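You operate a simulated robot arm through the tools that you are given. There is no shell and no other tool.

You run a simulated two-armed robot. Do the job below in one go: nothing can be reset, and whatever is moved stays where it is left.

## Task
Take the rag from the marking bench top and lay it out flat on the press bench top.

It is judged by the outcome, as a careful person would: the job done as asked, and still so three seconds after it is handed in. It fails if anything else is knocked over, pushed out of place, dropped, spilled or broken.

## Robot
Two 7-joint arms with two-finger parallel grippers on one trunk, on a base that drives. Base frame: it is fixed to the floor where the robot stands at the start and does not move with it; the origin is under the middle of the robot, x ahead of it, y to its left, z up; the surface under the hand at the start is at about z = 0.86. Readings come in m, rad, newtons and seconds.
The left shoulder is at the start at [0.02, 0.113, 1.222], the right one opposite. With the tool pointing down near the work surface each hand reaches from about 0.22 to 0.6 m from the robot's upright axis, wherever it stands, measured 20 degrees to its own side. Places, roughly: press bench top [0.9, -1.5, 0.9]. Payload 1.57 kg a hand.
The TCP of each hand is the grasp point between the finger pads, 0.03 m short of the fingertips. In the tool frame z runs along the fingers and y along their closing line. Largest opening 0.08 m; finger width 0.017, thickness 0.012; the body of the gripper, 0.04 by 0.082 m, starts 0.08 m behind the TCP.
Orientation is that of the tool frame in the base frame, as [roll, pitch, yaw] about the fixed x, y, z axes, in that order (R = Rz(yaw) Ry(pitch) Rx(roll)). With the fingers straight down and closing along the base's y, the tool's x points along the base's -x, its y along +y and its z along -z.

## Interface
- The arms move only by the tool play_rows. It takes "left_increments", "right_increments" or both (then of equal length, played together; a hand with none holds still); each is a list of rows, each a list of 3 entries, a list of its own where there are three numbers: the opening, from 0 (shut) to 1 (fully open), then the shift along the tool's x, y, z in mm, then the turn, a rotation vector about the tool's x, y, z in rad. In form: [[jaw, [tx, ty, tz], [rx, ry, rz]], ...]. A call has 1 to 20 rows; each row is the pose to reach, as a shift and turn from the pose commanded when the call began, along the tool's axes at that moment. Each row takes 0.2 s and may step no farther than 0.05 m and 0.15 rad from the row before; otherwise, or with a gripper value out of range, the whole call is refused. A pose out of reach is approached as far as the arm can. The call stops where the force on the tool passes 40 N (or 10 N more than at its start, if that is more) or the arm is blocked; 0.2 s more then pass. The fingers move at their own pace (about 0.045 m/s each) and stop on an object; they squeeze with about 39 N. The grip force told is the motor's: it shows also when the fingers shut on nothing. Time passes only in rows, and 0.2 s behind the last, so rows that repeat a pose let the fingers close. The reply holds the time, the measured pose of the TCP, the force on the tool along the base axes, the opening and the grip force, in the units named above and with some noise, with the torque about the TCP (base axes, N m) and any sound that the robot's microphone picked up.
- Cameras (640 x 400 px; columns grow to the right, rows downward): "scene" is now at [0.0897, -0.0098, 1.334]; the picture's right is [-0.12, -0.99, 0.00], its down [-0.70, 0.09, -0.71] and it looks along [0.70, -0.09, -0.71] (base axes); focal length 264 px, centre (320, 200). "left" rides on the left gripper at [0.072, 0.007, -0.122] in its tool frame; the picture's right is [-0.09, 1.00, 0.00], its down [-0.84, -0.08, -0.54] and it looks along [-0.54, -0.05, 0.84] (tool axes); focal length 238 px, centre (320, 200). "right" rides on the right gripper at [0.072, -0.007, -0.122] in its tool frame; the picture's right is [0.09, 1.00, 0.00], its down [-0.84, 0.08, -0.54] and it looks along [-0.54, 0.05, 0.84] (tool axes); focal length 238 px, centre (320, 200). There is no depth. A picture from a camera that has moved, and an enlarged one, comes with that camera's place and axes in the base frame and with its lens.
- camera(camera): a new picture of that camera. No time passes.
- raise_lower(by): slides the trunk up (or, below 0, down) by that many m; the arms and the scene camera ride with it, the base frame stays. It gives what a move gives, with no picture.
- base_move(legs): drives the robot by 1 to 6 legs, each [ahead, left, turn to the left] in m, m and rad, along the robot's own axes; the way and the turn of a leg run together, so that a leg with both is an arc; at most 1.5 m and 3.142 rad a leg. The arms and the cameras ride along, it lands a little off, and it stops where it bumps. It gives what a move gives.
- head_to(pan, tilt): turns the head with the scene camera to pan (to the left, within 1.396 rad either way) and tilt (down, from -0.506 to 1.204), counted from straight ahead of the robot. It gives what a move gives.
- inspect(camera, box): a new picture of the part [left, top, right, bottom] of that camera's present view, enlarged. No time passes.
- close_job(): hands the job in; it is judged then, once.

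Nothing tells you exact positions but the pictures and the camera data. Unless the task says otherwise, let go and move clear before handing in.

The tools are called after "Request:" as name(argument=value, ...) on one line, values as JSON. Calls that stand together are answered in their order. play_rows: Moves the arms, as the interface text tells. Its arguments: {"type":"object","properties":{"left_increments":{"type":"array"},"right_increments":{"type":"array"}},"required":[]} The other tools are called the same way: raise_lower (by) slides the trunk up or down; base_move (legs) drives the base; head_to (pan, tilt) turns the head that bears the scene camera; camera (camera) takes a picture; inspect (camera, box) takes an enlarged picture of a part of a camera's view; close_job () hands the job in.

At the start:

```text
time_s: 0.0
left_tcp_pos: [0.487, 0.2657, 1.0439]
left_tcp_rot: [-3.14, -0.001, -3.141]
left_contact_force: [-0.1, -0.1, 0.1]
left_torque: [0.01, -0.02, 0.0]
left_opening: 0.08
left_grip_force: 0.1
right_tcp_pos: [0.4594, -0.1799, 1.0363]
right_tcp_rot: [-3.142, 0.0, 3.141]
right_contact_force: [-0.5, -0.3, -0.6]
right_torque: [0.02, 0.02, 0.0]
right_opening: 0.08
right_grip_force: 0.1
trunk travel left (down, up): [-0.275, 0.295]
robot x, y, heading: [-0.0059, 0.0002, -0.0]
head pan, tilt: [-0.122, 0.785]
```

scene: 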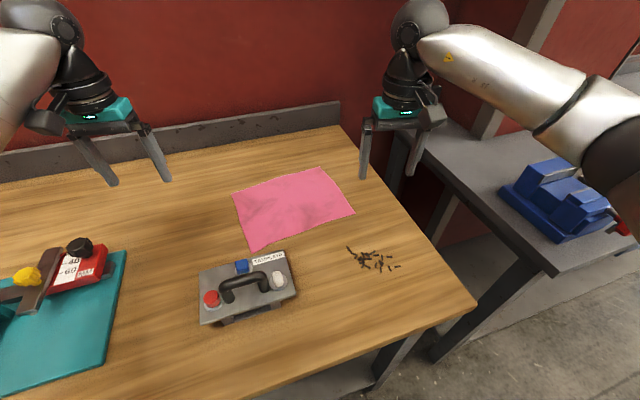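
right: 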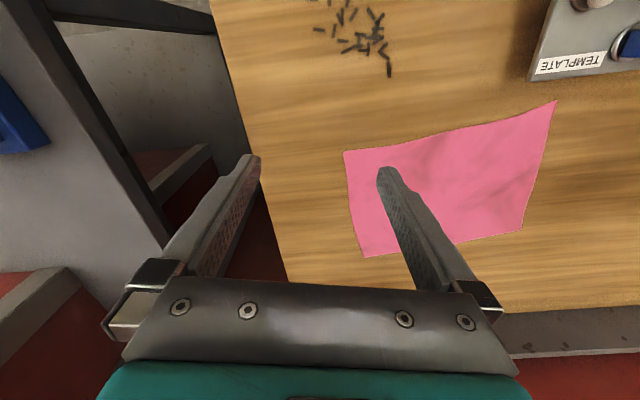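
left: 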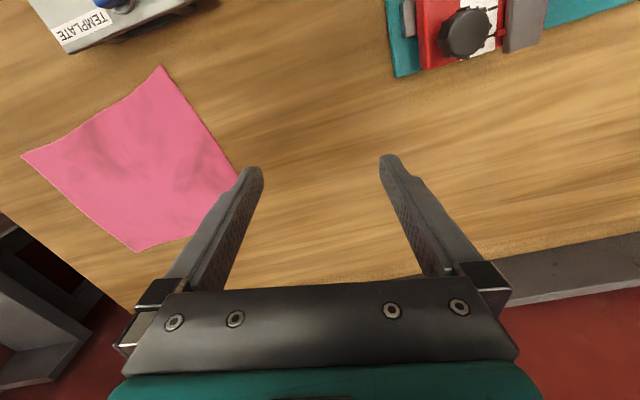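

The pink rag lies flat on the wooden bench at about x 0.43–0.70, y −0.15–0.16. I'll look toward the press bench and take a closer look at the rag before planning.

Request:
inspect(camera="scene", box=[200, 140, 400, 265])

Request:
head_to(pan=-1.0, tilt=0.5)

```text
3.20 times, centred on (300, 202) of scene
camera zoom: at [0.0897, -0.0098, 1.334], right [-0.12, -0.99, 0.0], down [-0.7, 0.09, -0.71], along [0.7, -0.09, -0.71], focal length 846 px, centre (384, 192)
```

zoom: 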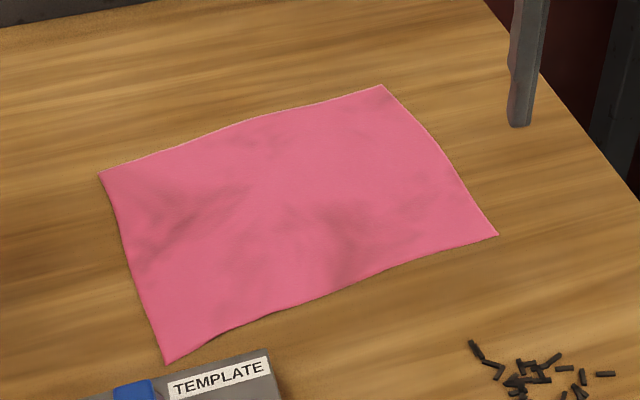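

```text
time_s: 1.2
left_tcp_pos: [0.488, 0.2657, 1.0439]
left_tcp_rot: [3.141, -0.001, -3.142]
left_contact_force: [-0.2, -0.6, -0.6]
left_torque: [-0.02, 0.0, 0.01]
left_opening: 0.0801
left_grip_force: 0.1
right_tcp_pos: [0.4608, -0.181, 1.0374]
right_tcp_rot: [3.141, 0.0, -3.14]
right_contact_force: [-0.5, -0.5, 0.6]
right_torque: [-0.01, 0.0, 0.01]
right_opening: 0.0799
right_grip_force: 0.1
trunk travel left (down, up): [-0.275, 0.295]
robot x, y, heading: [0.0013, 0.0001, -0.003]
head pan, tilt: [-1.0, 0.499]
```

Request:
camera(camera="scene")

```text
taken
camera scene: at [0.0582, -0.0765, 1.3589], right [-0.84, -0.54, 0.0], down [-0.26, 0.4, -0.88], along [0.47, -0.74, -0.48], focal length 264 px, centre (320, 200)
```

scene: 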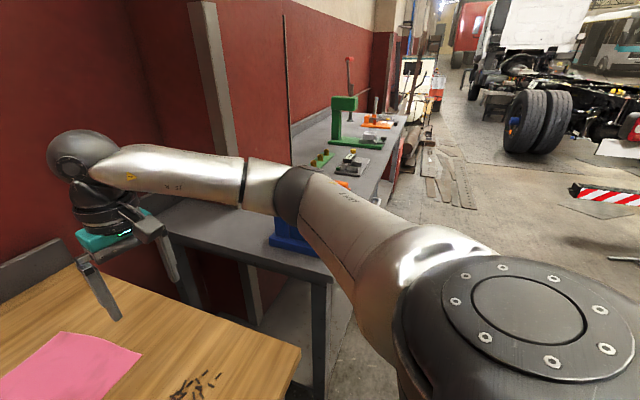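

Request:
inspect(camera="scene", box=[260, 60, 450, 220])

Request:
head_to(pan=-0.6, tilt=0.75)

Request:
camera(camera="scene")

```text
2.50 times, centred on (355, 140) of scene
camera zoom: at [0.0582, -0.0765, 1.3589], right [-0.84, -0.54, 0.0], down [-0.26, 0.4, -0.88], along [0.47, -0.74, -0.48], focal length 661 px, centre (232, 350)
```

zoom: 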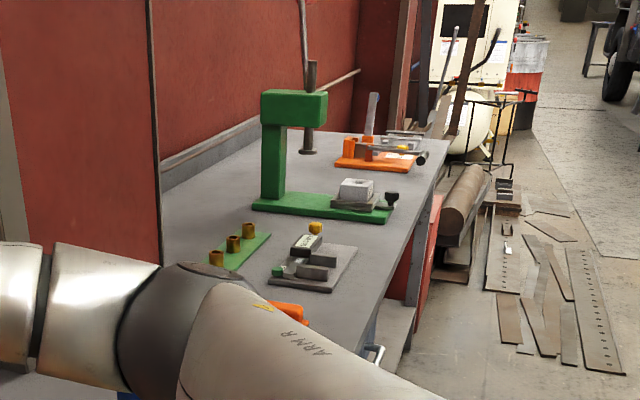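

```text
time_s: 2.1
left_tcp_pos: [0.4867, 0.2655, 1.0447]
left_tcp_rot: [3.142, 0.001, 3.141]
left_contact_force: [0.1, -0.1, 1.0]
left_torque: [0.01, 0.0, 0.0]
left_opening: 0.0802
left_grip_force: 0.1
right_tcp_pos: [0.4601, -0.1799, 1.0384]
right_tcp_rot: [-3.141, 0.001, 3.141]
right_contact_force: [-0.5, 0.7, 0.6]
right_torque: [-0.02, -0.02, 0.0]
right_opening: 0.08
right_grip_force: 0.0
trunk travel left (down, up): [-0.275, 0.295]
robot x, y, heading: [0.0017, -0.0007, 0.003]
head pan, tilt: [-0.6, 0.75]
```

```text
taken
camera scene: at [0.0773, -0.0469, 1.337], right [-0.57, -0.82, 0.0], down [-0.56, 0.39, -0.73], along [0.6, -0.41, -0.68], focal length 264 px, centre (320, 200)
```

scene: 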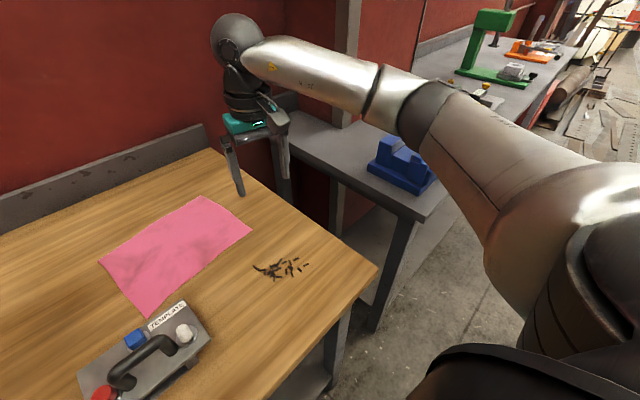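

The press bench is the far grey one with the green arbor press, skewed about 13° with its front edge from roughly (0.35, −0.9) to (0.69, −2.4). My arm hides part of it, so I'll back off and drive over with empty hands to find a clear spot first.

Request:
base_move(legs=[[-0.3, 0, 0], [0, -1.3, 0]])

Request:
head_to(pan=0.0, tilt=0.6)

Request:
camera(camera="scene")

```text
time_s: 10.3
left_tcp_pos: [0.197, -1.0461, 1.0446]
left_tcp_rot: [3.141, 0.0, -3.128]
left_contact_force: [-0.1, 0.4, -0.3]
left_torque: [0.02, 0.04, 0.01]
left_opening: 0.0802
left_grip_force: 0.0
right_tcp_pos: [0.1768, -1.4927, 1.0371]
right_tcp_rot: [-3.14, 0.0, -3.129]
right_contact_force: [-0.2, 0.2, 0.4]
right_torque: [0.0, 0.01, -0.01]
right_opening: 0.0797
right_grip_force: 0.0
trunk travel left (down, up): [-0.275, 0.295]
robot x, y, heading: [-0.2835, -1.3179, 0.007]
head pan, tilt: [-0.6, 0.75]
```

```text
time_s: 11.3
left_tcp_pos: [0.1984, -1.0452, 1.0442]
left_tcp_rot: [-3.139, 0.0, -3.128]
left_contact_force: [-0.2, -1.3, 1.1]
left_torque: [0.03, 0.02, -0.02]
left_opening: 0.0801
left_grip_force: 0.0
right_tcp_pos: [0.1757, -1.4924, 1.0366]
right_tcp_rot: [3.141, -0.001, -3.13]
right_contact_force: [-0.8, -0.6, 0.0]
right_torque: [-0.02, -0.01, 0.0]
right_opening: 0.08
right_grip_force: 0.1
trunk travel left (down, up): [-0.275, 0.295]
robot x, y, heading: [-0.2875, -1.3151, 0.013]
head pan, tilt: [0.0, 0.6]
```

```text
taken
camera scene: at [-0.1889, -1.3159, 1.3498], right [0.01, -1.0, 0.0], down [-0.57, -0.01, -0.82], along [0.82, 0.01, -0.57], focal length 264 px, centre (320, 200)
```

scene: 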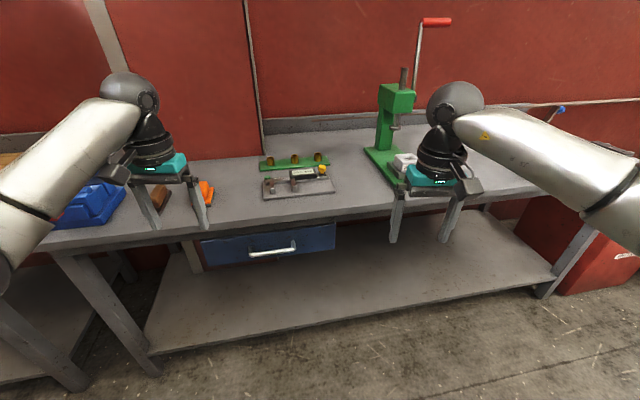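

The press bench top carries a bushing strip, a fixture plate, the press, and things hidden behind my right hand. I'll raise the trunk and shift right to see the top better.

Request:
raise_lower(by=0.28)

Request:
base_move(legs=[[0, -0.35, 0]])

Request:
head_to(pan=0.1, tilt=0.75)

Request:
camera(camera="scene")

Request:
camera(camera="right")

Request:
camera(camera="left")

```text
time_s: 14.1
left_tcp_pos: [0.1976, -1.0461, 1.325]
left_tcp_rot: [-3.14, 0.001, -3.13]
left_contact_force: [-0.2, 0.1, 0.5]
left_torque: [0.0, 0.03, 0.04]
left_opening: 0.0799
left_grip_force: 0.0
right_tcp_pos: [0.1762, -1.4916, 1.3181]
right_tcp_rot: [3.141, -0.001, -3.129]
right_contact_force: [0.5, 0.8, 0.4]
right_torque: [-0.02, -0.05, 0.01]
right_opening: 0.0801
right_grip_force: 0.1
trunk travel left (down, up): [-0.555, 0.015]
robot x, y, heading: [-0.2853, -1.3178, 0.013]
head pan, tilt: [0.0, 0.6]
```

```text
time_s: 16.4
left_tcp_pos: [0.2017, -1.3918, 1.3242]
left_tcp_rot: [-3.142, 0.001, -3.125]
left_contact_force: [-0.3, 0.5, 0.3]
left_torque: [0.01, 0.02, 0.0]
left_opening: 0.0798
left_grip_force: 0.0
right_tcp_pos: [0.1817, -1.8391, 1.3181]
right_tcp_rot: [-3.141, 0.0, -3.123]
right_contact_force: [0.4, -0.4, 0.3]
right_torque: [0.01, -0.02, -0.01]
right_opening: 0.08
right_grip_force: 0.0
trunk travel left (down, up): [-0.555, 0.015]
robot x, y, heading: [-0.2791, -1.6634, 0.016]
head pan, tilt: [0.0, 0.6]
```

```text
time_s: 17.1
left_tcp_pos: [0.2013, -1.3915, 1.3249]
left_tcp_rot: [3.141, -0.001, -3.125]
left_contact_force: [0.2, -0.7, -0.9]
left_torque: [-0.03, -0.01, -0.01]
left_opening: 0.0799
left_grip_force: 0.1
right_tcp_pos: [0.1821, -1.8392, 1.3173]
right_tcp_rot: [-3.141, -0.001, -3.125]
right_contact_force: [-0.2, -0.1, -0.5]
right_torque: [0.02, -0.03, 0.04]
right_opening: 0.08
right_grip_force: 0.0
trunk travel left (down, up): [-0.555, 0.015]
robot x, y, heading: [-0.2802, -1.6657, 0.018]
head pan, tilt: [0.099, 0.75]
```

```text
taken
camera scene: at [-0.1897, -1.6572, 1.617], right [0.12, -0.99, 0.0], down [-0.68, -0.08, -0.73], along [0.73, 0.09, -0.68], focal length 264 px, centre (320, 200)
```

scene: 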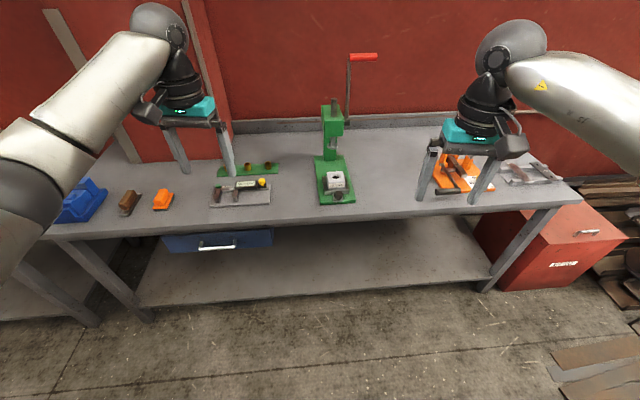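

```text
taken
camera right: at [0.1113, -1.8469, 1.4387], right [-0.11, 0.99, 0.0], down [0.84, 0.09, 0.54], along [0.54, 0.06, -0.84], focal length 238 px, centre (320, 200)
```

right: 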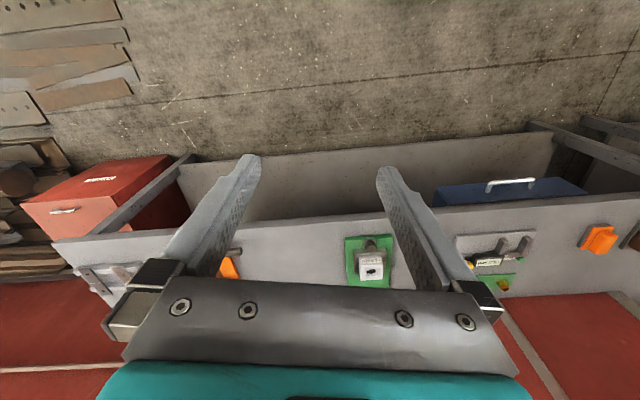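

```text
taken
camera left: at [0.1291, -1.3878, 1.447], right [0.07, 1.0, 0.0], down [0.84, -0.06, 0.54], along [0.54, -0.04, -0.84], focal length 238 px, centre (320, 200)
```

left: 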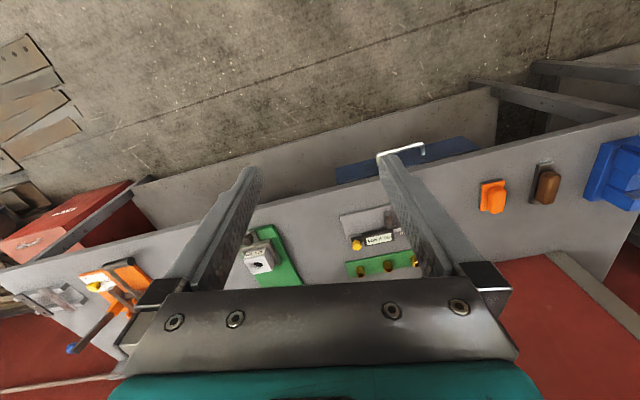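

The whole grey bench is one piece, about 13° skewed. The only clear patch large enough seems to be the gap between the press and the orange clamp, around (0.65, −1.85), so I'll centre myself on it for a better look.

Request:
base_move(legs=[[0, -0.3, 0.21]])

Request:
head_to(pan=0.0, tilt=0.7)

Request:
camera(camera="scene")

Request:
inspect(camera="scene", box=[180, 40, 500, 240])

```text
time_s: 19.2
left_tcp_pos: [0.1703, -1.606, 1.3253]
left_tcp_rot: [3.141, 0.001, -2.913]
left_contact_force: [0.0, -0.2, 0.4]
left_torque: [-0.03, 0.01, 0.05]
left_opening: 0.0798
left_grip_force: 0.1
right_tcp_pos: [0.2468, -2.047, 1.3172]
right_tcp_rot: [-3.142, -0.001, -2.914]
right_contact_force: [0.0, -0.5, 0.3]
right_torque: [0.0, 0.05, -0.06]
right_opening: 0.0797
right_grip_force: 0.0
trunk travel left (down, up): [-0.555, 0.015]
robot x, y, heading: [-0.2426, -1.9745, 0.23]
head pan, tilt: [0.099, 0.75]
```

```text
time_s: 19.9
left_tcp_pos: [0.1722, -1.6062, 1.325]
left_tcp_rot: [3.141, -0.001, -2.913]
left_contact_force: [-0.8, -0.7, 0.3]
left_torque: [0.04, 0.03, 0.0]
left_opening: 0.0803
left_grip_force: 0.1
right_tcp_pos: [0.2476, -2.0454, 1.3176]
right_tcp_rot: [3.141, 0.001, -2.914]
right_contact_force: [-0.5, -0.1, 0.3]
right_torque: [0.02, 0.0, -0.01]
right_opening: 0.08
right_grip_force: 0.2
trunk travel left (down, up): [-0.555, 0.015]
robot x, y, heading: [-0.2397, -1.9753, 0.226]
head pan, tilt: [0.0, 0.7]
```

```text
taken
camera scene: at [-0.1514, -1.9536, 1.6212], right [0.23, -0.97, 0.0], down [-0.63, -0.15, -0.76], along [0.74, 0.17, -0.64], focal length 264 px, centre (320, 200)
```

scene: 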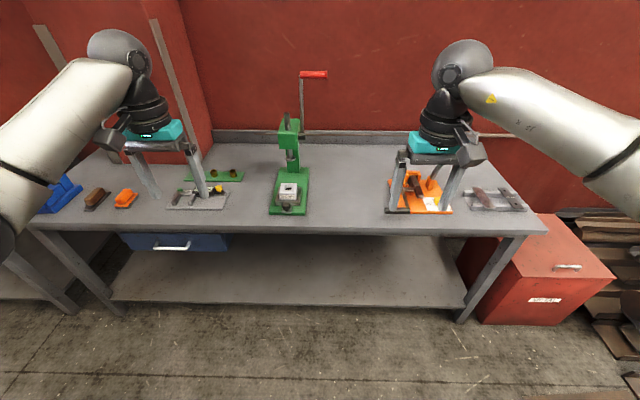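

```text
2.00 times, centred on (340, 140) of scene
camera zoom: at [-0.1514, -1.9536, 1.6212], right [0.23, -0.97, 0.0], down [-0.63, -0.15, -0.76], along [0.74, 0.17, -0.64], focal length 529 px, centre (280, 320)
```

zoom: 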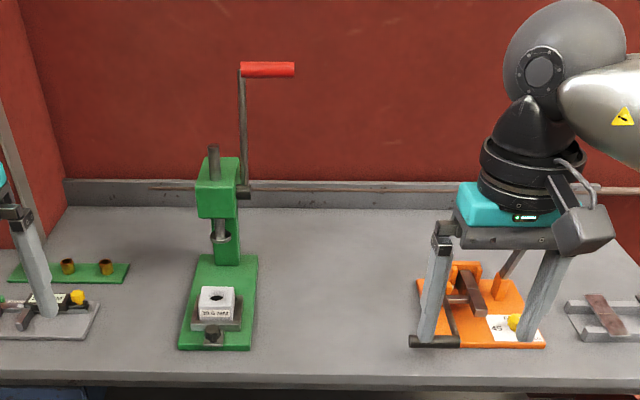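

The gap between the press (left) and the clamp's black bar (right) is about 0.30 m wide and fully clear, enough for the 0.20 × 0.25 m rag. I'll aim for its centre with heading 0.226, and go back now to the marking bench, facing the rag's near long edge.

Request:
base_move(legs=[[0.15, 0.85, 0], [0.15, 0.83, 0.085]])

Request:
head_to(pan=0.0, tilt=0.8)

Request:
camera(camera="scene")

```text
time_s: 28.7
left_tcp_pos: [0.0177, 0.1631, 1.324]
left_tcp_rot: [-3.141, -0.001, -2.821]
left_contact_force: [-0.7, 0.6, 0.5]
left_torque: [-0.01, 0.02, -0.03]
left_opening: 0.0801
left_grip_force: 0.1
right_tcp_pos: [0.1332, -0.269, 1.3178]
right_tcp_rot: [-3.141, 0.0, -2.823]
right_contact_force: [-0.2, -0.1, -0.1]
right_torque: [-0.01, 0.0, -0.03]
right_opening: 0.0801
right_grip_force: 0.0
trunk travel left (down, up): [-0.555, 0.015]
robot x, y, heading: [-0.3572, -0.2399, 0.317]
head pan, tilt: [0.0, 0.7]
```

```text
time_s: 29.3
left_tcp_pos: [0.0174, 0.1637, 1.3247]
left_tcp_rot: [3.141, 0.0, -2.821]
left_contact_force: [-0.3, -0.4, 0.7]
left_torque: [-0.01, -0.02, 0.0]
left_opening: 0.0797
left_grip_force: 0.0
right_tcp_pos: [0.1316, -0.2696, 1.3176]
right_tcp_rot: [-3.14, 0.0, -2.822]
right_contact_force: [0.3, 1.1, 0.4]
right_torque: [0.02, -0.01, 0.01]
right_opening: 0.08
right_grip_force: 0.1
trunk travel left (down, up): [-0.555, 0.015]
robot x, y, heading: [-0.3658, -0.2426, 0.319]
head pan, tilt: [0.0, 0.799]
```

```text
taken
camera scene: at [-0.2765, -0.2141, 1.613], right [0.31, -0.95, 0.0], down [-0.68, -0.23, -0.7], along [0.66, 0.22, -0.72], focal length 264 px, centre (320, 200)
```

scene: 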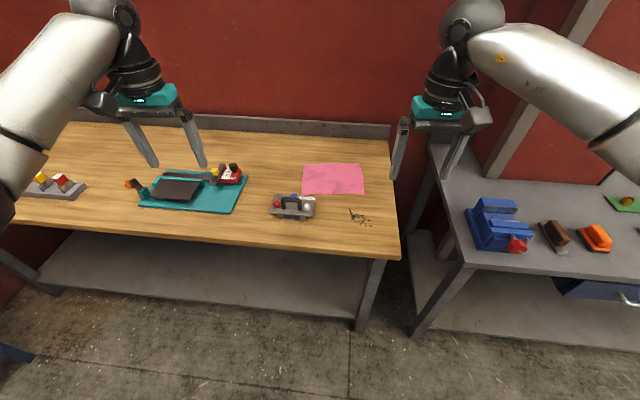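

The rag's near edge now runs square to the robot; corners come out at about (0.425, 0.095) and (0.506, −0.145), with the template box about 4–5 cm in front of the left one. I'll drive up to about 0.5 m from that edge, lower the trunk, and start turning the grippers so the fingers close across the edge.

Request:
base_move(legs=[[0.355, -0.054, -0.005]])

Request:
raise_lower(by=-0.23)

Request:
head_to(pan=0.0, tilt=0.95)

Request:
camera(camera="scene")

```text
time_s: 31.6
left_tcp_pos: [0.3664, 0.2215, 1.3244]
left_tcp_rot: [3.141, -0.001, -2.819]
left_contact_force: [1.1, -0.5, 0.5]
left_torque: [0.01, 0.03, 0.02]
left_opening: 0.08
left_grip_force: 0.0
right_tcp_pos: [0.4813, -0.209, 1.3159]
right_tcp_rot: [3.141, 0.001, -2.819]
right_contact_force: [-0.5, 0.2, 0.2]
right_torque: [0.01, 0.02, 0.0]
right_opening: 0.08
right_grip_force: 0.0
trunk travel left (down, up): [-0.555, 0.015]
robot x, y, heading: [-0.0128, -0.1836, 0.322]
head pan, tilt: [0.0, 0.799]
```

```text
time_s: 34.0
left_tcp_pos: [0.3657, 0.2227, 1.0952]
left_tcp_rot: [-3.141, 0.0, -2.819]
left_contact_force: [-0.2, 0.3, 0.1]
left_torque: [0.02, -0.01, -0.01]
left_opening: 0.0799
left_grip_force: 0.1
right_tcp_pos: [0.4815, -0.2086, 1.0869]
right_tcp_rot: [-3.14, 0.001, -2.818]
right_contact_force: [-0.2, -0.5, -0.4]
right_torque: [0.04, 0.0, -0.01]
right_opening: 0.0798
right_grip_force: 0.1
trunk travel left (down, up): [-0.325, 0.245]
robot x, y, heading: [-0.012, -0.1842, 0.33]
head pan, tilt: [0.0, 0.799]
```

```text
time_s: 34.7
left_tcp_pos: [0.3658, 0.2231, 1.0946]
left_tcp_rot: [-3.141, -0.001, -2.819]
left_contact_force: [-0.8, 0.5, 0.4]
left_torque: [0.02, -0.03, -0.01]
left_opening: 0.0801
left_grip_force: 0.1
right_tcp_pos: [0.4817, -0.2103, 1.0869]
right_tcp_rot: [3.14, 0.0, -2.819]
right_contact_force: [0.1, 0.5, -1.1]
right_torque: [-0.02, 0.02, 0.04]
right_opening: 0.0801
right_grip_force: 0.1
trunk travel left (down, up): [-0.325, 0.245]
robot x, y, heading: [-0.0126, -0.1879, 0.322]
head pan, tilt: [0.0, 0.949]
```

```text
taken
camera scene: at [0.065, -0.158, 1.3714], right [0.32, -0.95, 0.0], down [-0.77, -0.26, -0.58], along [0.55, 0.18, -0.81], focal length 264 px, centre (320, 200)
```

scene: 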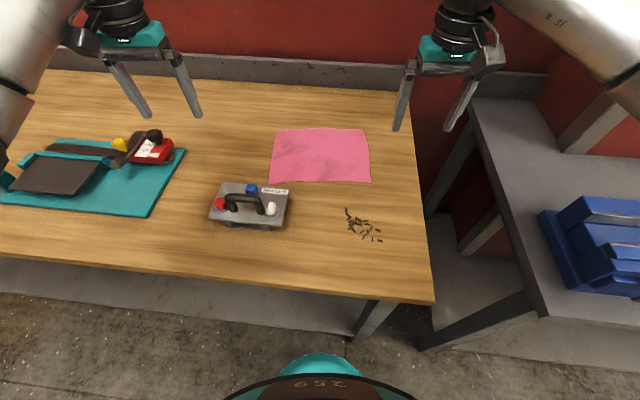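

The base is well placed: in robot terms the rag spans about ±0.13 m laterally. I'll move both hands above points about 2 cm in from each near corner, turning them 90° so the fingers close across the edge, with jaws narrowed to 3 cm.

Request:
play_rows(left_increments=[[0.375, [-2, -14.4, 8], [0, 0, 0.1428]], [0.375, [-4, -28.8, 16], [0, 0, 0.2856]], [0.375, [-6, -43.2, 24], [0, 0, 0.4284]], [0.375, [-8, -57.6, 32], [0, 0, 0.5712]], [0.375, [-10, -72, 40], [0, 0, 0.714]], [0.375, [-12, -86.4, 48], [0, 0, 0.8568]], [0.375, [-14, -100.8, 56], [0, 0, 0.9996]], [0.375, [-16, -115.2, 64], [0, 0, 1.1424]], [0.375, [-18, -129.6, 72], [0, 0, 1.2852]], [0.375, [-20, -144, 80], [0, 0, 1.428]], [0.375, [-22, -158, 88], [0, 0, 1.5708]], [0.375, [-22, -158, 95], [0, 0, 1.5708]]], right_increments=[[0.375, [-4.5, 6.7, 8], [0, 0, -0.1428]], [0.375, [-9, 13.4, 16], [0, 0, -0.2856]], [0.375, [-13.5, 20.1, 24], [0, 0, -0.4284]], [0.375, [-18, 26.8, 32], [0, 0, -0.5712]], [0.375, [-22.5, 33.5, 40], [0, 0, -0.714]], [0.375, [-27, 40.2, 48], [0, 0, -0.8568]], [0.375, [-31.5, 46.9, 56], [0, 0, -0.9996]], [0.375, [-36, 53.6, 64], [0, 0, -1.1424]], [0.375, [-40.5, 60.3, 72], [0, 0, -1.2852]], [0.375, [-45, 67, 80], [0, 0, -1.428]], [0.375, [-49, 74, 87], [0, 0, -1.5708]], [0.375, [-49, 74, 87], [0, 0, -1.5708]]])

Request:
camera(camera="scene")

Request:
camera(camera="left")

Request:
camera(camera="right")

```text
time_s: 37.3
left_tcp_pos: [0.4354, 0.0825, 0.9997]
left_tcp_rot: [-3.14, 0.0, 1.894]
left_contact_force: [0.3, -0.5, -0.2]
left_torque: [-0.05, 0.03, 0.04]
left_opening: 0.0302
left_grip_force: 0.2
right_tcp_pos: [0.3199, -0.125, 1.0087]
right_tcp_rot: [-3.034, -0.014, -1.328]
right_contact_force: [0.2, -0.3, -0.9]
right_torque: [0.05, -0.03, -0.01]
right_opening: 0.0301
right_grip_force: 0.0
right hand out of reach, approached as far as the arm can: row 5, 6, 7, 8, 9, 10, 11, 12
trunk travel left (down, up): [-0.325, 0.245]
robot x, y, heading: [-0.0119, -0.1834, 0.321]
head pan, tilt: [0.0, 0.949]
```

```text
taken
camera scene: at [0.065, -0.1565, 1.3712], right [0.32, -0.95, 0.0], down [-0.77, -0.26, -0.58], along [0.55, 0.18, -0.81], focal length 264 px, centre (320, 200)
```

scene: 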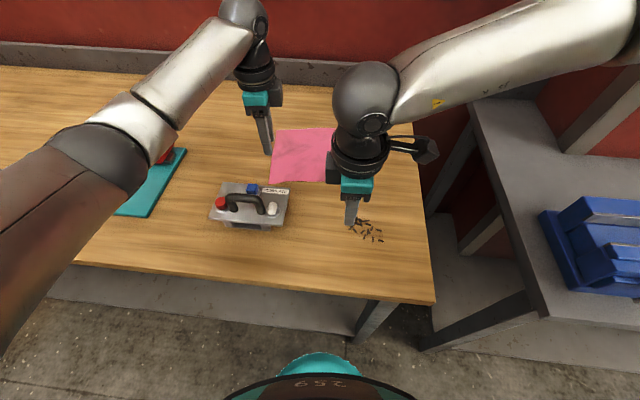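

```text
taken
camera left: at [0.4189, 0.1511, 1.1219], right [0.97, 0.23, 0.0], down [0.19, -0.82, 0.54], along [0.12, -0.53, -0.84], focal length 238 px, centre (320, 200)
```

left: 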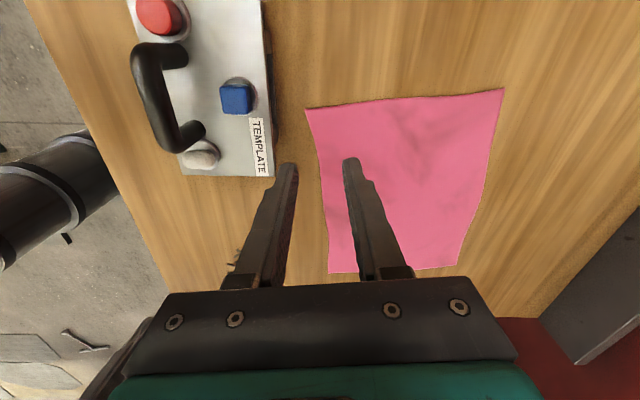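

```text
taken
camera right: at [0.3304, -0.195, 1.1297], right [-0.94, -0.33, -0.11], down [-0.33, 0.79, 0.52], along [-0.09, 0.52, -0.85], focal length 238 px, centre (320, 200)
```

right: 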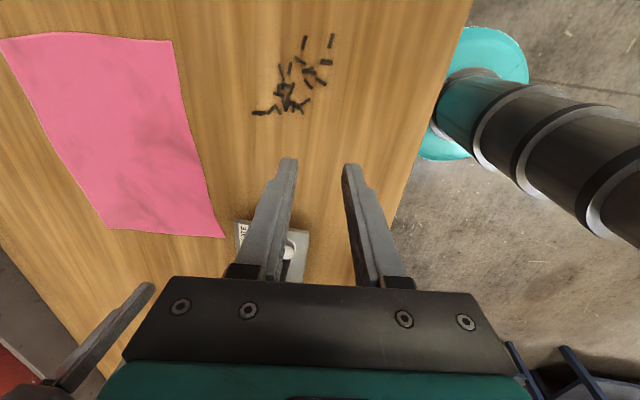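

The left hand reached its place, but the right arm hit a joint limit turning that way and ended up near the robot side above the bolts. I'll raise the right hand first and unwind its turn.

Request:
play_rows(right_increments=[[0.375, [0, 0, -40], [0, 0, 0]], [0.375, [0, 0, -80], [0, 0, 0]]])

```text
time_s: 37.9
left_tcp_pos: [0.4369, 0.0789, 1.0009]
left_tcp_rot: [-3.141, 0.0, 1.894]
left_contact_force: [0.2, -0.4, -0.5]
left_torque: [-0.02, 0.01, 0.05]
left_opening: 0.03
left_grip_force: 0.1
right_tcp_pos: [0.3054, -0.1279, 1.0533]
right_tcp_rot: [-3.041, -0.014, -1.33]
right_contact_force: [-1.1, 0.2, -0.7]
right_torque: [0.03, -0.01, -0.01]
right_opening: 0.0302
right_grip_force: 0.0
right hand out of reach, approached as far as the arm can: row 1, 2
trunk travel left (down, up): [-0.325, 0.245]
robot x, y, heading: [-0.0138, -0.1844, 0.32]
head pan, tilt: [0.0, 0.949]
```

Request:
play_rows(right_increments=[[0.375, [0, 0, 0], [0, 0, 0.14]], [0.375, [0, 0, 0], [0, 0, 0.28]], [0.375, [0, 0, 0], [0, 0, 0.42]], [0.375, [0, 0, 0], [0, 0, 0.56]], [0.375, [0, 0, 0], [0, 0, 0.7]], [0.375, [0, 0, 0], [0, 0, 0.84]], [0.375, [0, 0, 0], [0, 0, 0.98]]])

```text
time_s: 39.5
left_tcp_pos: [0.4361, 0.0788, 1.0001]
left_tcp_rot: [3.141, 0.0, 1.894]
left_contact_force: [-0.3, 0.5, -0.4]
left_torque: [-0.02, 0.01, 0.02]
left_opening: 0.0299
left_grip_force: 0.2
right_tcp_pos: [0.3049, -0.1236, 1.0521]
right_tcp_rot: [-3.065, 0.078, -2.31]
right_contact_force: [0.2, 0.4, -1.1]
right_torque: [-0.01, 0.0, 0.01]
right_opening: 0.0298
right_grip_force: 0.1
trunk travel left (down, up): [-0.325, 0.245]
robot x, y, heading: [-0.0123, -0.1821, 0.321]
head pan, tilt: [0.0, 0.949]
```

The command base follows the reached pose, so I can recover cleanly. I'll straighten the right hand, bring it forward over the rag's right corner, then try turning it the other way (same sense as the left hand).

Request:
play_rows(right_increments=[[0.375, [-22, -25, 0], [-0.02, 0.02, 0]], [0.375, [-45, -49, 0], [-0.04, 0.04, 0]], [0.375, [-67, -74, 0], [-0.06, 0.06, 0]], [0.375, [-90, -98, 0], [-0.0765, 0.0777, 0]], [0.375, [-112, -123, 0], [-0.0765, 0.0777, 0]], [0.375, [-134, -148, 0], [-0.0765, 0.0777, 0]]])

Request:
play_rows(right_increments=[[0.375, [0, 0, 0], [0, 0, 0.14]], [0.375, [0, 0, 0], [0, 0, 0.28]], [0.375, [0, 0, 0], [0, 0, 0.42]], [0.375, [0, 0, 0], [0, 0, 0.56]], [0.375, [0, 0, 0], [0, 0, 0.7]], [0.375, [0, 0, 0], [0, 0, 0.84]], [0.375, [0, 0, 0], [0, 0, 0.98]]])

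```text
time_s: 40.9
left_tcp_pos: [0.4359, 0.0803, 1.0009]
left_tcp_rot: [-3.14, 0.001, 1.894]
left_contact_force: [0.0, 0.8, -0.9]
left_torque: [-0.04, 0.03, -0.03]
left_opening: 0.03
left_grip_force: 0.0
right_tcp_pos: [0.5048, -0.1261, 1.0747]
right_tcp_rot: [3.14, 0.001, -2.311]
right_contact_force: [-0.2, 0.4, 0.9]
right_torque: [-0.03, 0.04, -0.02]
right_opening: 0.0301
right_grip_force: 0.1
trunk travel left (down, up): [-0.325, 0.245]
robot x, y, heading: [-0.0119, -0.1872, 0.322]
head pan, tilt: [0.0, 0.949]
```

```text
time_s: 42.5
left_tcp_pos: [0.4355, 0.0806, 1.0003]
left_tcp_rot: [-3.14, 0.001, 1.894]
left_contact_force: [0.7, 0.2, 0.9]
left_torque: [0.01, 0.0, -0.01]
left_opening: 0.03
left_grip_force: 0.0
right_tcp_pos: [0.5039, -0.1249, 1.0745]
right_tcp_rot: [3.142, 0.0, 2.991]
right_contact_force: [0.0, 0.1, 0.1]
right_torque: [0.03, 0.02, -0.04]
right_opening: 0.0299
right_grip_force: 0.1
trunk travel left (down, up): [-0.325, 0.245]
robot x, y, heading: [-0.0111, -0.1865, 0.323]
head pan, tilt: [0.0, 0.949]
```

Request:
play_rows(right_increments=[[0.375, [0, 0, 0], [0, 0, 0.14]], [0.375, [0, 0, 0], [0, 0, 0.28]], [0.375, [0, 0, 0], [0, 0, 0.42]], [0.375, [0, 0, 0], [0, 0, 0.56]], [0.375, [0, 0, 0], [0, 0, 0.7]], [0.375, [0, 0, 0], [0, 0, 0.84]], [0.375, [0, 0, 0], [0, 0, 0.98]], [0.375, [0, 0, 0], [0, 0, 1.1]]])

Request:
camera(camera="scene")

Request:
camera(camera="right")

```text
time_s: 44.3
left_tcp_pos: [0.4358, 0.0797, 1.0005]
left_tcp_rot: [3.141, -0.001, 1.894]
left_contact_force: [0.6, 0.0, 0.5]
left_torque: [-0.01, 0.01, 0.0]
left_opening: 0.0302
left_grip_force: 0.1
right_tcp_pos: [0.5021, -0.1252, 1.0761]
right_tcp_rot: [-3.14, 0.0, 1.891]
right_contact_force: [-1.0, -0.2, 0.0]
right_torque: [0.02, -0.02, 0.02]
right_opening: 0.0299
right_grip_force: 0.1
trunk travel left (down, up): [-0.325, 0.245]
robot x, y, heading: [-0.0101, -0.1833, 0.319]
head pan, tilt: [0.0, 0.949]
```

```text
taken
camera scene: at [0.065, -0.1581, 1.3714], right [0.32, -0.95, 0.0], down [-0.77, -0.26, -0.58], along [0.55, 0.18, -0.81], focal length 264 px, centre (320, 200)
```

scene: 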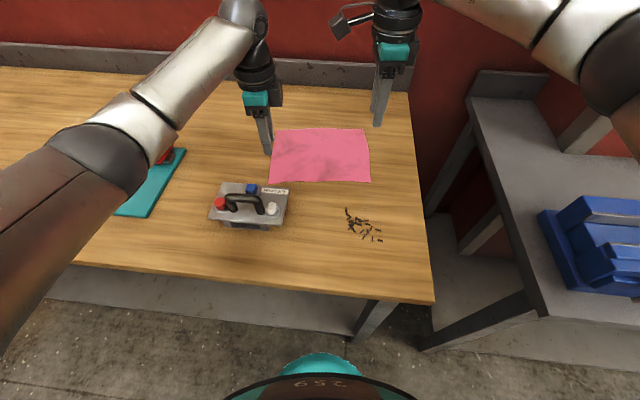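

```text
taken
camera right: at [0.4747, -0.0583, 1.1962], right [0.92, 0.4, 0.0], down [0.34, -0.77, 0.54], along [0.22, -0.5, -0.84], focal length 238 px, centre (320, 200)
```

right: 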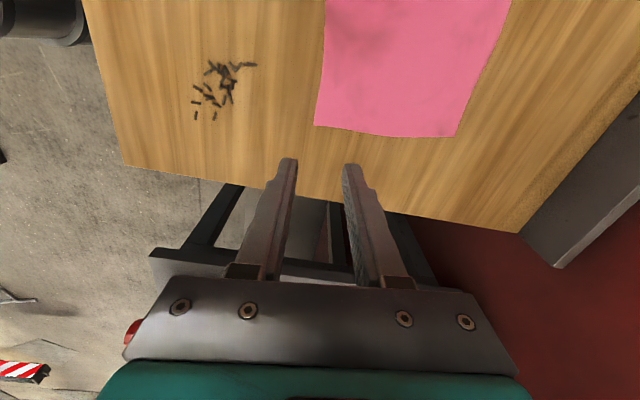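

Both hands now close across the edge and straddle it about 2 cm in from each corner. I'll descend to just above the table.

Request:
play_rows(left_increments=[[0.375, [0, -1, 25], [0, 0, 0]], [0.375, [0, -2, 50], [0, 0, 0]], [0.375, [0, -3, 75], [0, 0, 0]], [0.375, [0, -3, 95], [0, 0, 0]], [0.375, [0, -3, 102], [0, 0, 0]], [0.375, [0, -3, 102], [0, 0, 0]]], right_increments=[[0.375, [0, 1, 45], [0, 0, 0]], [0.375, [0, 2, 90], [0, 0, 0]], [0.375, [0, 3, 135], [0, 0, 0]], [0.375, [0, 3, 170], [0, 0, 0]], [0.375, [0, 3, 178], [0, 0, 0]], [0.375, [0, 3, 178], [0, 0, 0]]])

Request:
camera(camera="left")

Request:
camera(camera="right")

Request:
inspect(camera="scene", box=[200, 90, 440, 240])

```text
time_s: 45.7
left_tcp_pos: [0.4322, 0.0776, 0.8963]
left_tcp_rot: [3.142, 0.0, 1.892]
left_contact_force: [0.6, -0.3, 0.4]
left_torque: [-0.02, -0.01, 0.01]
left_opening: 0.0298
left_grip_force: 0.0
right_tcp_pos: [0.5067, -0.1235, 0.8965]
right_tcp_rot: [-3.141, -0.001, 1.891]
right_contact_force: [0.1, 1.3, 0.5]
right_torque: [0.02, 0.01, -0.05]
right_opening: 0.03
right_grip_force: 0.0
trunk travel left (down, up): [-0.325, 0.245]
robot x, y, heading: [-0.0106, -0.1845, 0.321]
head pan, tilt: [0.0, 0.949]
```

```text
taken
camera left: at [0.4155, 0.1473, 1.019], right [0.97, 0.23, 0.0], down [0.19, -0.82, 0.54], along [0.12, -0.53, -0.84], focal length 238 px, centre (320, 200)
```

left: 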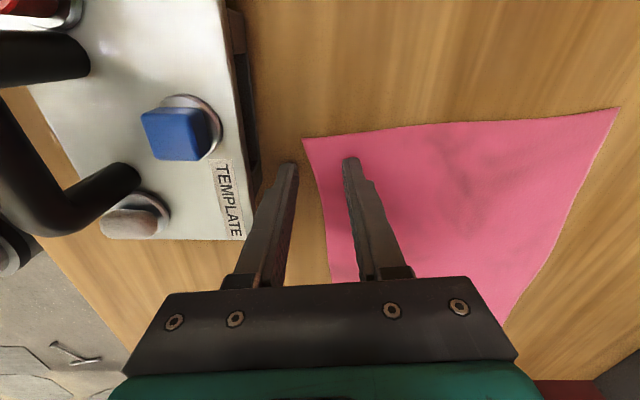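

```text
taken
camera right: at [0.4776, -0.0577, 1.0188], right [0.92, 0.4, 0.0], down [0.34, -0.77, 0.54], along [0.22, -0.5, -0.84], focal length 238 px, centre (320, 200)
```

right: 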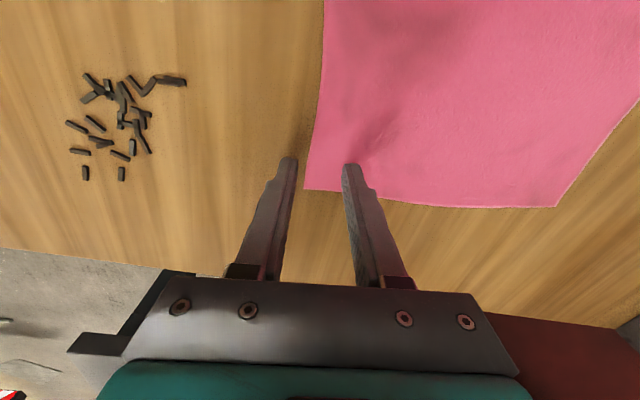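

```text
2.67 times, centred on (320, 165) of scene
camera zoom: at [0.065, -0.1581, 1.3714], right [0.32, -0.95, 0.0], down [-0.77, -0.26, -0.58], along [0.55, 0.18, -0.81], focal length 705 px, centre (320, 293)
```

zoom: 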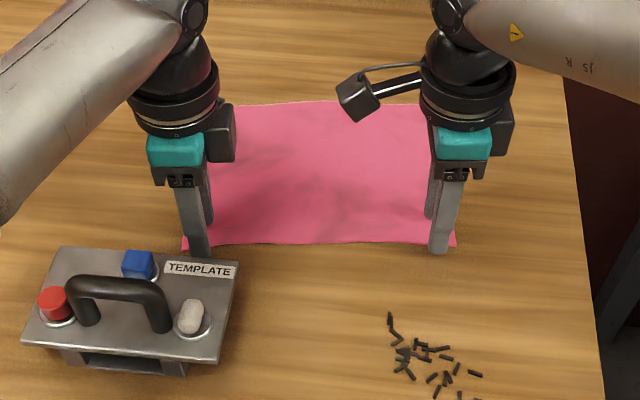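

Each hand has its inner finger over the cloth and outer finger just off the edge. Next I lower in small steps until the tips press lightly.

Request:
play_rows(left_increments=[[0.375, [0, 0, 3], [0, 0, 0]], [0.375, [0, 0, 5], [0, 0, 0]], [0.375, [0, 0, 5], [0, 0, 0]]], right_increments=[[0.375, [0, 0, 3], [0, 0, 0]], [0.375, [0, 0, 5], [0, 0, 0]], [0.375, [0, 0, 5], [0, 0, 0]]])

```text
time_s: 46.5
left_tcp_pos: [0.433, 0.0802, 0.8934]
left_tcp_rot: [-3.142, -0.001, 1.893]
left_contact_force: [-0.1, 0.2, 0.2]
left_torque: [-0.01, 0.0, -0.01]
left_opening: 0.0299
left_grip_force: 0.1
right_tcp_pos: [0.5059, -0.1232, 0.8927]
right_tcp_rot: [-3.141, -0.001, 1.89]
right_contact_force: [-0.7, 0.2, -0.1]
right_torque: [-0.03, 0.02, 0.02]
right_opening: 0.03
right_grip_force: 0.0
trunk travel left (down, up): [-0.325, 0.245]
robot x, y, heading: [-0.0126, -0.184, 0.32]
head pan, tilt: [0.0, 0.949]
```

Request:
play_rows(left_increments=[[0.375, [0, 0, 2], [0, 0, 0]], [0.375, [0, 0, 3.5], [0, 0, 0]], [0.375, [0, 0, 3.5], [0, 0, 0]]], right_increments=[[0.375, [0, 0, 2], [0, 0, 0]], [0.375, [0, 0, 3.5], [0, 0, 0]], [0.375, [0, 0, 3.5], [0, 0, 0]]])

```text
time_s: 47.3
left_tcp_pos: [0.4335, 0.0795, 0.8914]
left_tcp_rot: [3.139, 0.0, 1.894]
left_contact_force: [-0.9, 1.0, 11.2]
left_torque: [0.13, -0.14, 0.0]
left_opening: 0.0297
left_grip_force: 0.1
right_tcp_pos: [0.5053, -0.1238, 0.8913]
right_tcp_rot: [3.138, -0.001, 1.892]
right_contact_force: [0.4, 0.4, 12.6]
right_torque: [-0.01, -0.3, -0.01]
right_opening: 0.0303
right_grip_force: 0.7
trunk travel left (down, up): [-0.325, 0.245]
robot x, y, heading: [-0.0138, -0.1821, 0.323]
head pan, tilt: [0.0, 0.949]
```

Both hands press with about 11–12 N. Closing the fingers now.

Request:
play_rows(left_increments=[[0.2, [0, 0, 0], [0, 0, 0]], [0.0, [0, 0, 0], [0, 0, 0]], [0.0, [0, 0, 0], [0, 0, 0]], [0.0, [0, 0, 0], [0, 0, 0]], [0.0, [0, 0, 0], [0, 0, 0]]], right_increments=[[0.2, [0, 0, 0], [0, 0, 0]], [0.0, [0, 0, 0], [0, 0, 0]], [0.0, [0, 0, 0], [0, 0, 0]], [0.0, [0, 0, 0], [0, 0, 0]], [0.0, [0, 0, 0], [0, 0, 0]]])

Request:
camera(camera="left")

Request:
camera(camera="right")

Request:
inspect(camera="scene", box=[200, 90, 440, 240])

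```text
time_s: 48.5
left_tcp_pos: [0.4325, 0.0779, 0.8908]
left_tcp_rot: [3.138, 0.002, 1.892]
left_contact_force: [0.3, -2.3, 21.5]
left_torque: [0.02, -0.03, -0.02]
left_opening: 0.0071
left_grip_force: 26.7
right_tcp_pos: [0.5051, -0.124, 0.8914]
right_tcp_rot: [3.136, 0.0, 1.891]
right_contact_force: [3.0, 4.2, 19.0]
right_torque: [0.11, -0.2, -0.04]
right_opening: 0.0025
right_grip_force: 24.0
trunk travel left (down, up): [-0.325, 0.245]
robot x, y, heading: [-0.0128, -0.1844, 0.322]
head pan, tilt: [0.0, 0.949]
```

```text
taken
camera left: at [0.4149, 0.1475, 1.0137], right [0.97, 0.23, 0.0], down [0.19, -0.82, 0.54], along [0.13, -0.53, -0.84], focal length 238 px, centre (320, 200)
```

left: 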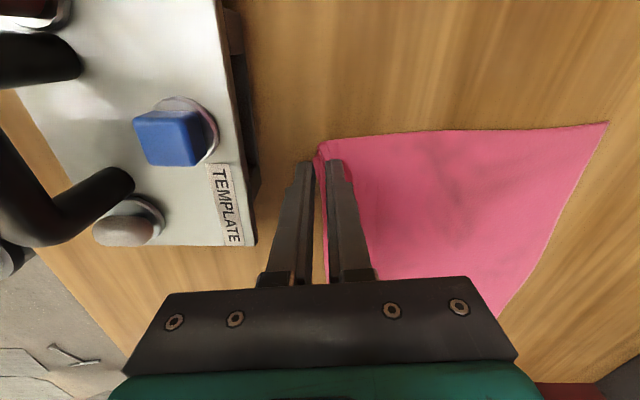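

```text
taken
camera right: at [0.4758, -0.0579, 1.013], right [0.92, 0.4, 0.0], down [0.34, -0.77, 0.54], along [0.22, -0.49, -0.84], focal length 238 px, centre (320, 200)
```

right: 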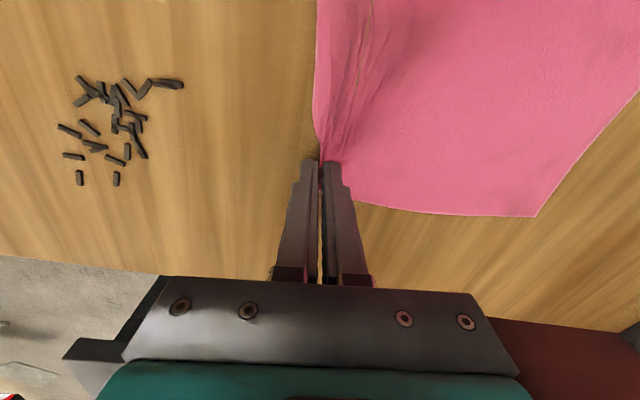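

```text
2.67 times, centred on (320, 165) of scene
camera zoom: at [0.0623, -0.1588, 1.3717], right [0.32, -0.95, 0.0], down [-0.77, -0.26, -0.58], along [0.55, 0.18, -0.81], focal length 705 px, centre (320, 293)
```

zoom: 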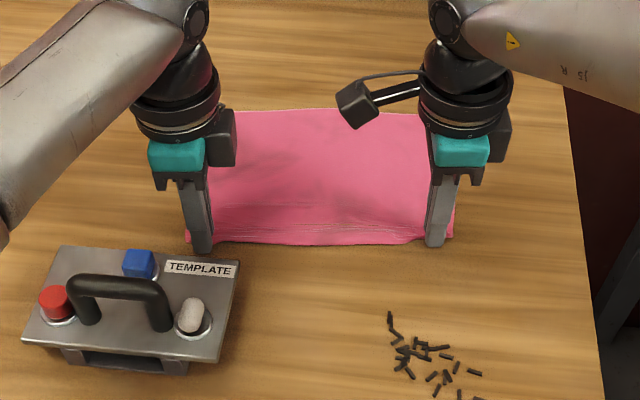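

Both hands have a fold of cloth (openings 7 mm and 2.5 mm). I'll lift both together slowly and check the grip.

Request:
play_rows(left_increments=[[0, [0, 0, -10], [0, 0, 0]], [0, [0, 0, -25], [0, 0, 0]], [0, [0, 0, -40], [0, 0, 0]], [0, [0, 0, -60], [0, 0, 0]], [0, [0, 0, -80], [0, 0, 0]], [0, [0, 0, -80], [0, 0, 0]]], right_increments=[[0, [0, 0, -10], [0, 0, 0]], [0, [0, 0, -25], [0, 0, 0]], [0, [0, 0, -40], [0, 0, 0]], [0, [0, 0, -60], [0, 0, 0]], [0, [0, 0, -80], [0, 0, 0]], [0, [0, 0, -80], [0, 0, 0]]])

Request:
camera(camera="left")

Request:
camera(camera="right")

Request:
inspect(camera="scene", box=[200, 60, 440, 240])

```text
time_s: 49.9
left_tcp_pos: [0.435, 0.0784, 0.9696]
left_tcp_rot: [-3.141, 0.001, 1.892]
left_contact_force: [-0.6, -0.3, -0.9]
left_torque: [-0.02, -0.02, -0.02]
left_opening: 0.0014
left_grip_force: 22.9
right_tcp_pos: [0.5046, -0.1219, 0.9694]
right_tcp_rot: [3.141, 0.001, 1.893]
right_contact_force: [-0.4, 0.2, 1.0]
right_torque: [0.01, 0.04, -0.03]
right_opening: 0.0025
right_grip_force: 23.8
trunk travel left (down, up): [-0.325, 0.245]
robot x, y, heading: [-0.0126, -0.1837, 0.321]
head pan, tilt: [0.0, 0.949]
```

```text
taken
camera left: at [0.4175, 0.1484, 1.091], right [0.97, 0.23, 0.0], down [0.19, -0.82, 0.54], along [0.12, -0.53, -0.84], focal length 238 px, centre (320, 200)
```

left: 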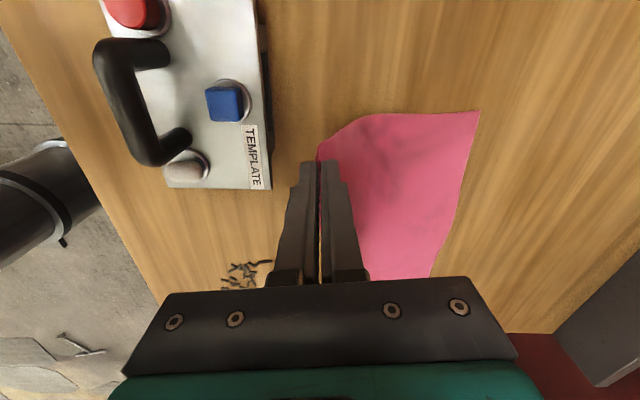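

```text
taken
camera right: at [0.4761, -0.0567, 1.0903], right [0.92, 0.4, 0.0], down [0.34, -0.77, 0.54], along [0.22, -0.5, -0.84], focal length 238 px, centre (320, 200)
```

right: 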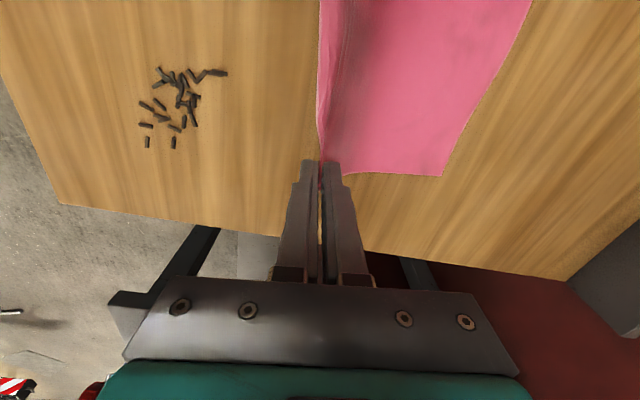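

```text
2.22 times, centred on (320, 150) of scene
camera zoom: at [0.0651, -0.1581, 1.3714], right [0.32, -0.95, 0.0], down [-0.77, -0.26, -0.58], along [0.55, 0.18, -0.81], focal length 588 px, centre (320, 311)
```

zoom: 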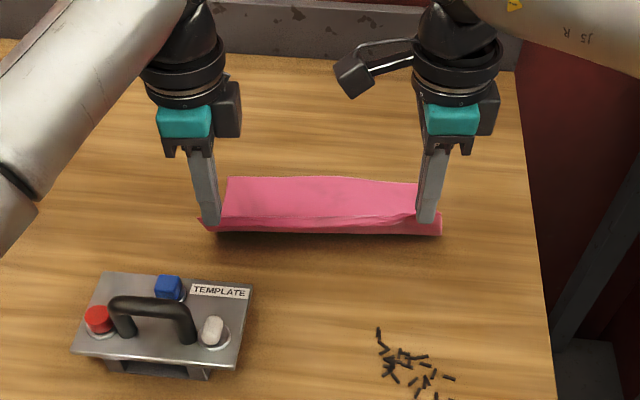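

The rag is securely held at both corners with a small edge flap. I'll continue lifting while easing slightly forward so the trailing edge doesn't swing toward the template box.

Request:
play_rows(left_increments=[[0, [0, 6, -12], [0, 0, 0]], [0, [0, 12, -24], [0, 0, 0]], [0, [0, 18, -36], [0, 0, 0]], [0, [0, 24, -48], [0, 0, 0]], [0, [0, 30, -60], [0, 0, 0]], [0, [0, 36, -72], [0, 0, 0]], [0, [0, 42, -84], [0, 0, 0]], [0, [0, 48, -96], [0, 0, 0]], [0, [0, 52, -108], [0, 0, 0]], [0, [0, 52, -120], [0, 0, 0]], [0, [0, 52, -132], [0, 0, 0]], [0, [0, 52, -144], [0, 0, 0]], [0, [0, 52, -156], [0, 0, 0]], [0, [0, 52, -156], [0, 0, 0]], [0, [0, 52, -156], [0, 0, 0]]], right_increments=[[0, [0, 6, -12], [0, 0, 0]], [0, [0, 12, -24], [0, 0, 0]], [0, [0, 18, -36], [0, 0, 0]], [0, [0, 24, -48], [0, 0, 0]], [0, [0, 30, -60], [0, 0, 0]], [0, [0, 36, -72], [0, 0, 0]], [0, [0, 42, -84], [0, 0, 0]], [0, [0, 48, -96], [0, 0, 0]], [0, [0, 52, -108], [0, 0, 0]], [0, [0, 52, -120], [0, 0, 0]], [0, [0, 52, -132], [0, 0, 0]], [0, [0, 52, -144], [0, 0, 0]], [0, [0, 52, -156], [0, 0, 0]], [0, [0, 52, -156], [0, 0, 0]], [0, [0, 52, -156], [0, 0, 0]]])

Request:
camera(camera="scene")

```text
time_s: 53.1
left_tcp_pos: [0.4842, 0.0955, 1.1248]
left_tcp_rot: [-3.142, 0.0, 1.894]
left_contact_force: [0.8, -1.4, -0.8]
left_torque: [-0.01, -0.04, -0.03]
left_opening: 0.0014
left_grip_force: 23.2
right_tcp_pos: [0.5548, -0.1077, 1.1254]
right_tcp_rot: [3.141, 0.001, 1.892]
right_contact_force: [-1.2, 1.3, -0.7]
right_torque: [0.02, -0.02, 0.03]
right_opening: 0.0024
right_grip_force: 24.1
trunk travel left (down, up): [-0.325, 0.245]
robot x, y, heading: [-0.0156, -0.1815, 0.319]
head pan, tilt: [0.0, 0.949]
```

```text
taken
camera scene: at [0.065, -0.1581, 1.3714], right [0.32, -0.95, 0.0], down [-0.77, -0.26, -0.58], along [0.55, 0.18, -0.81], focal length 264 px, centre (320, 200)
```

scene: 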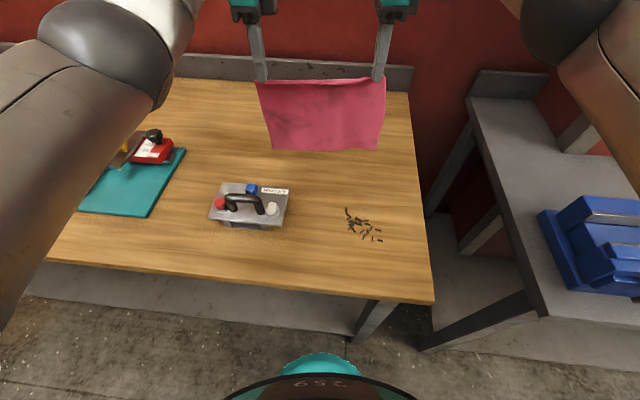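

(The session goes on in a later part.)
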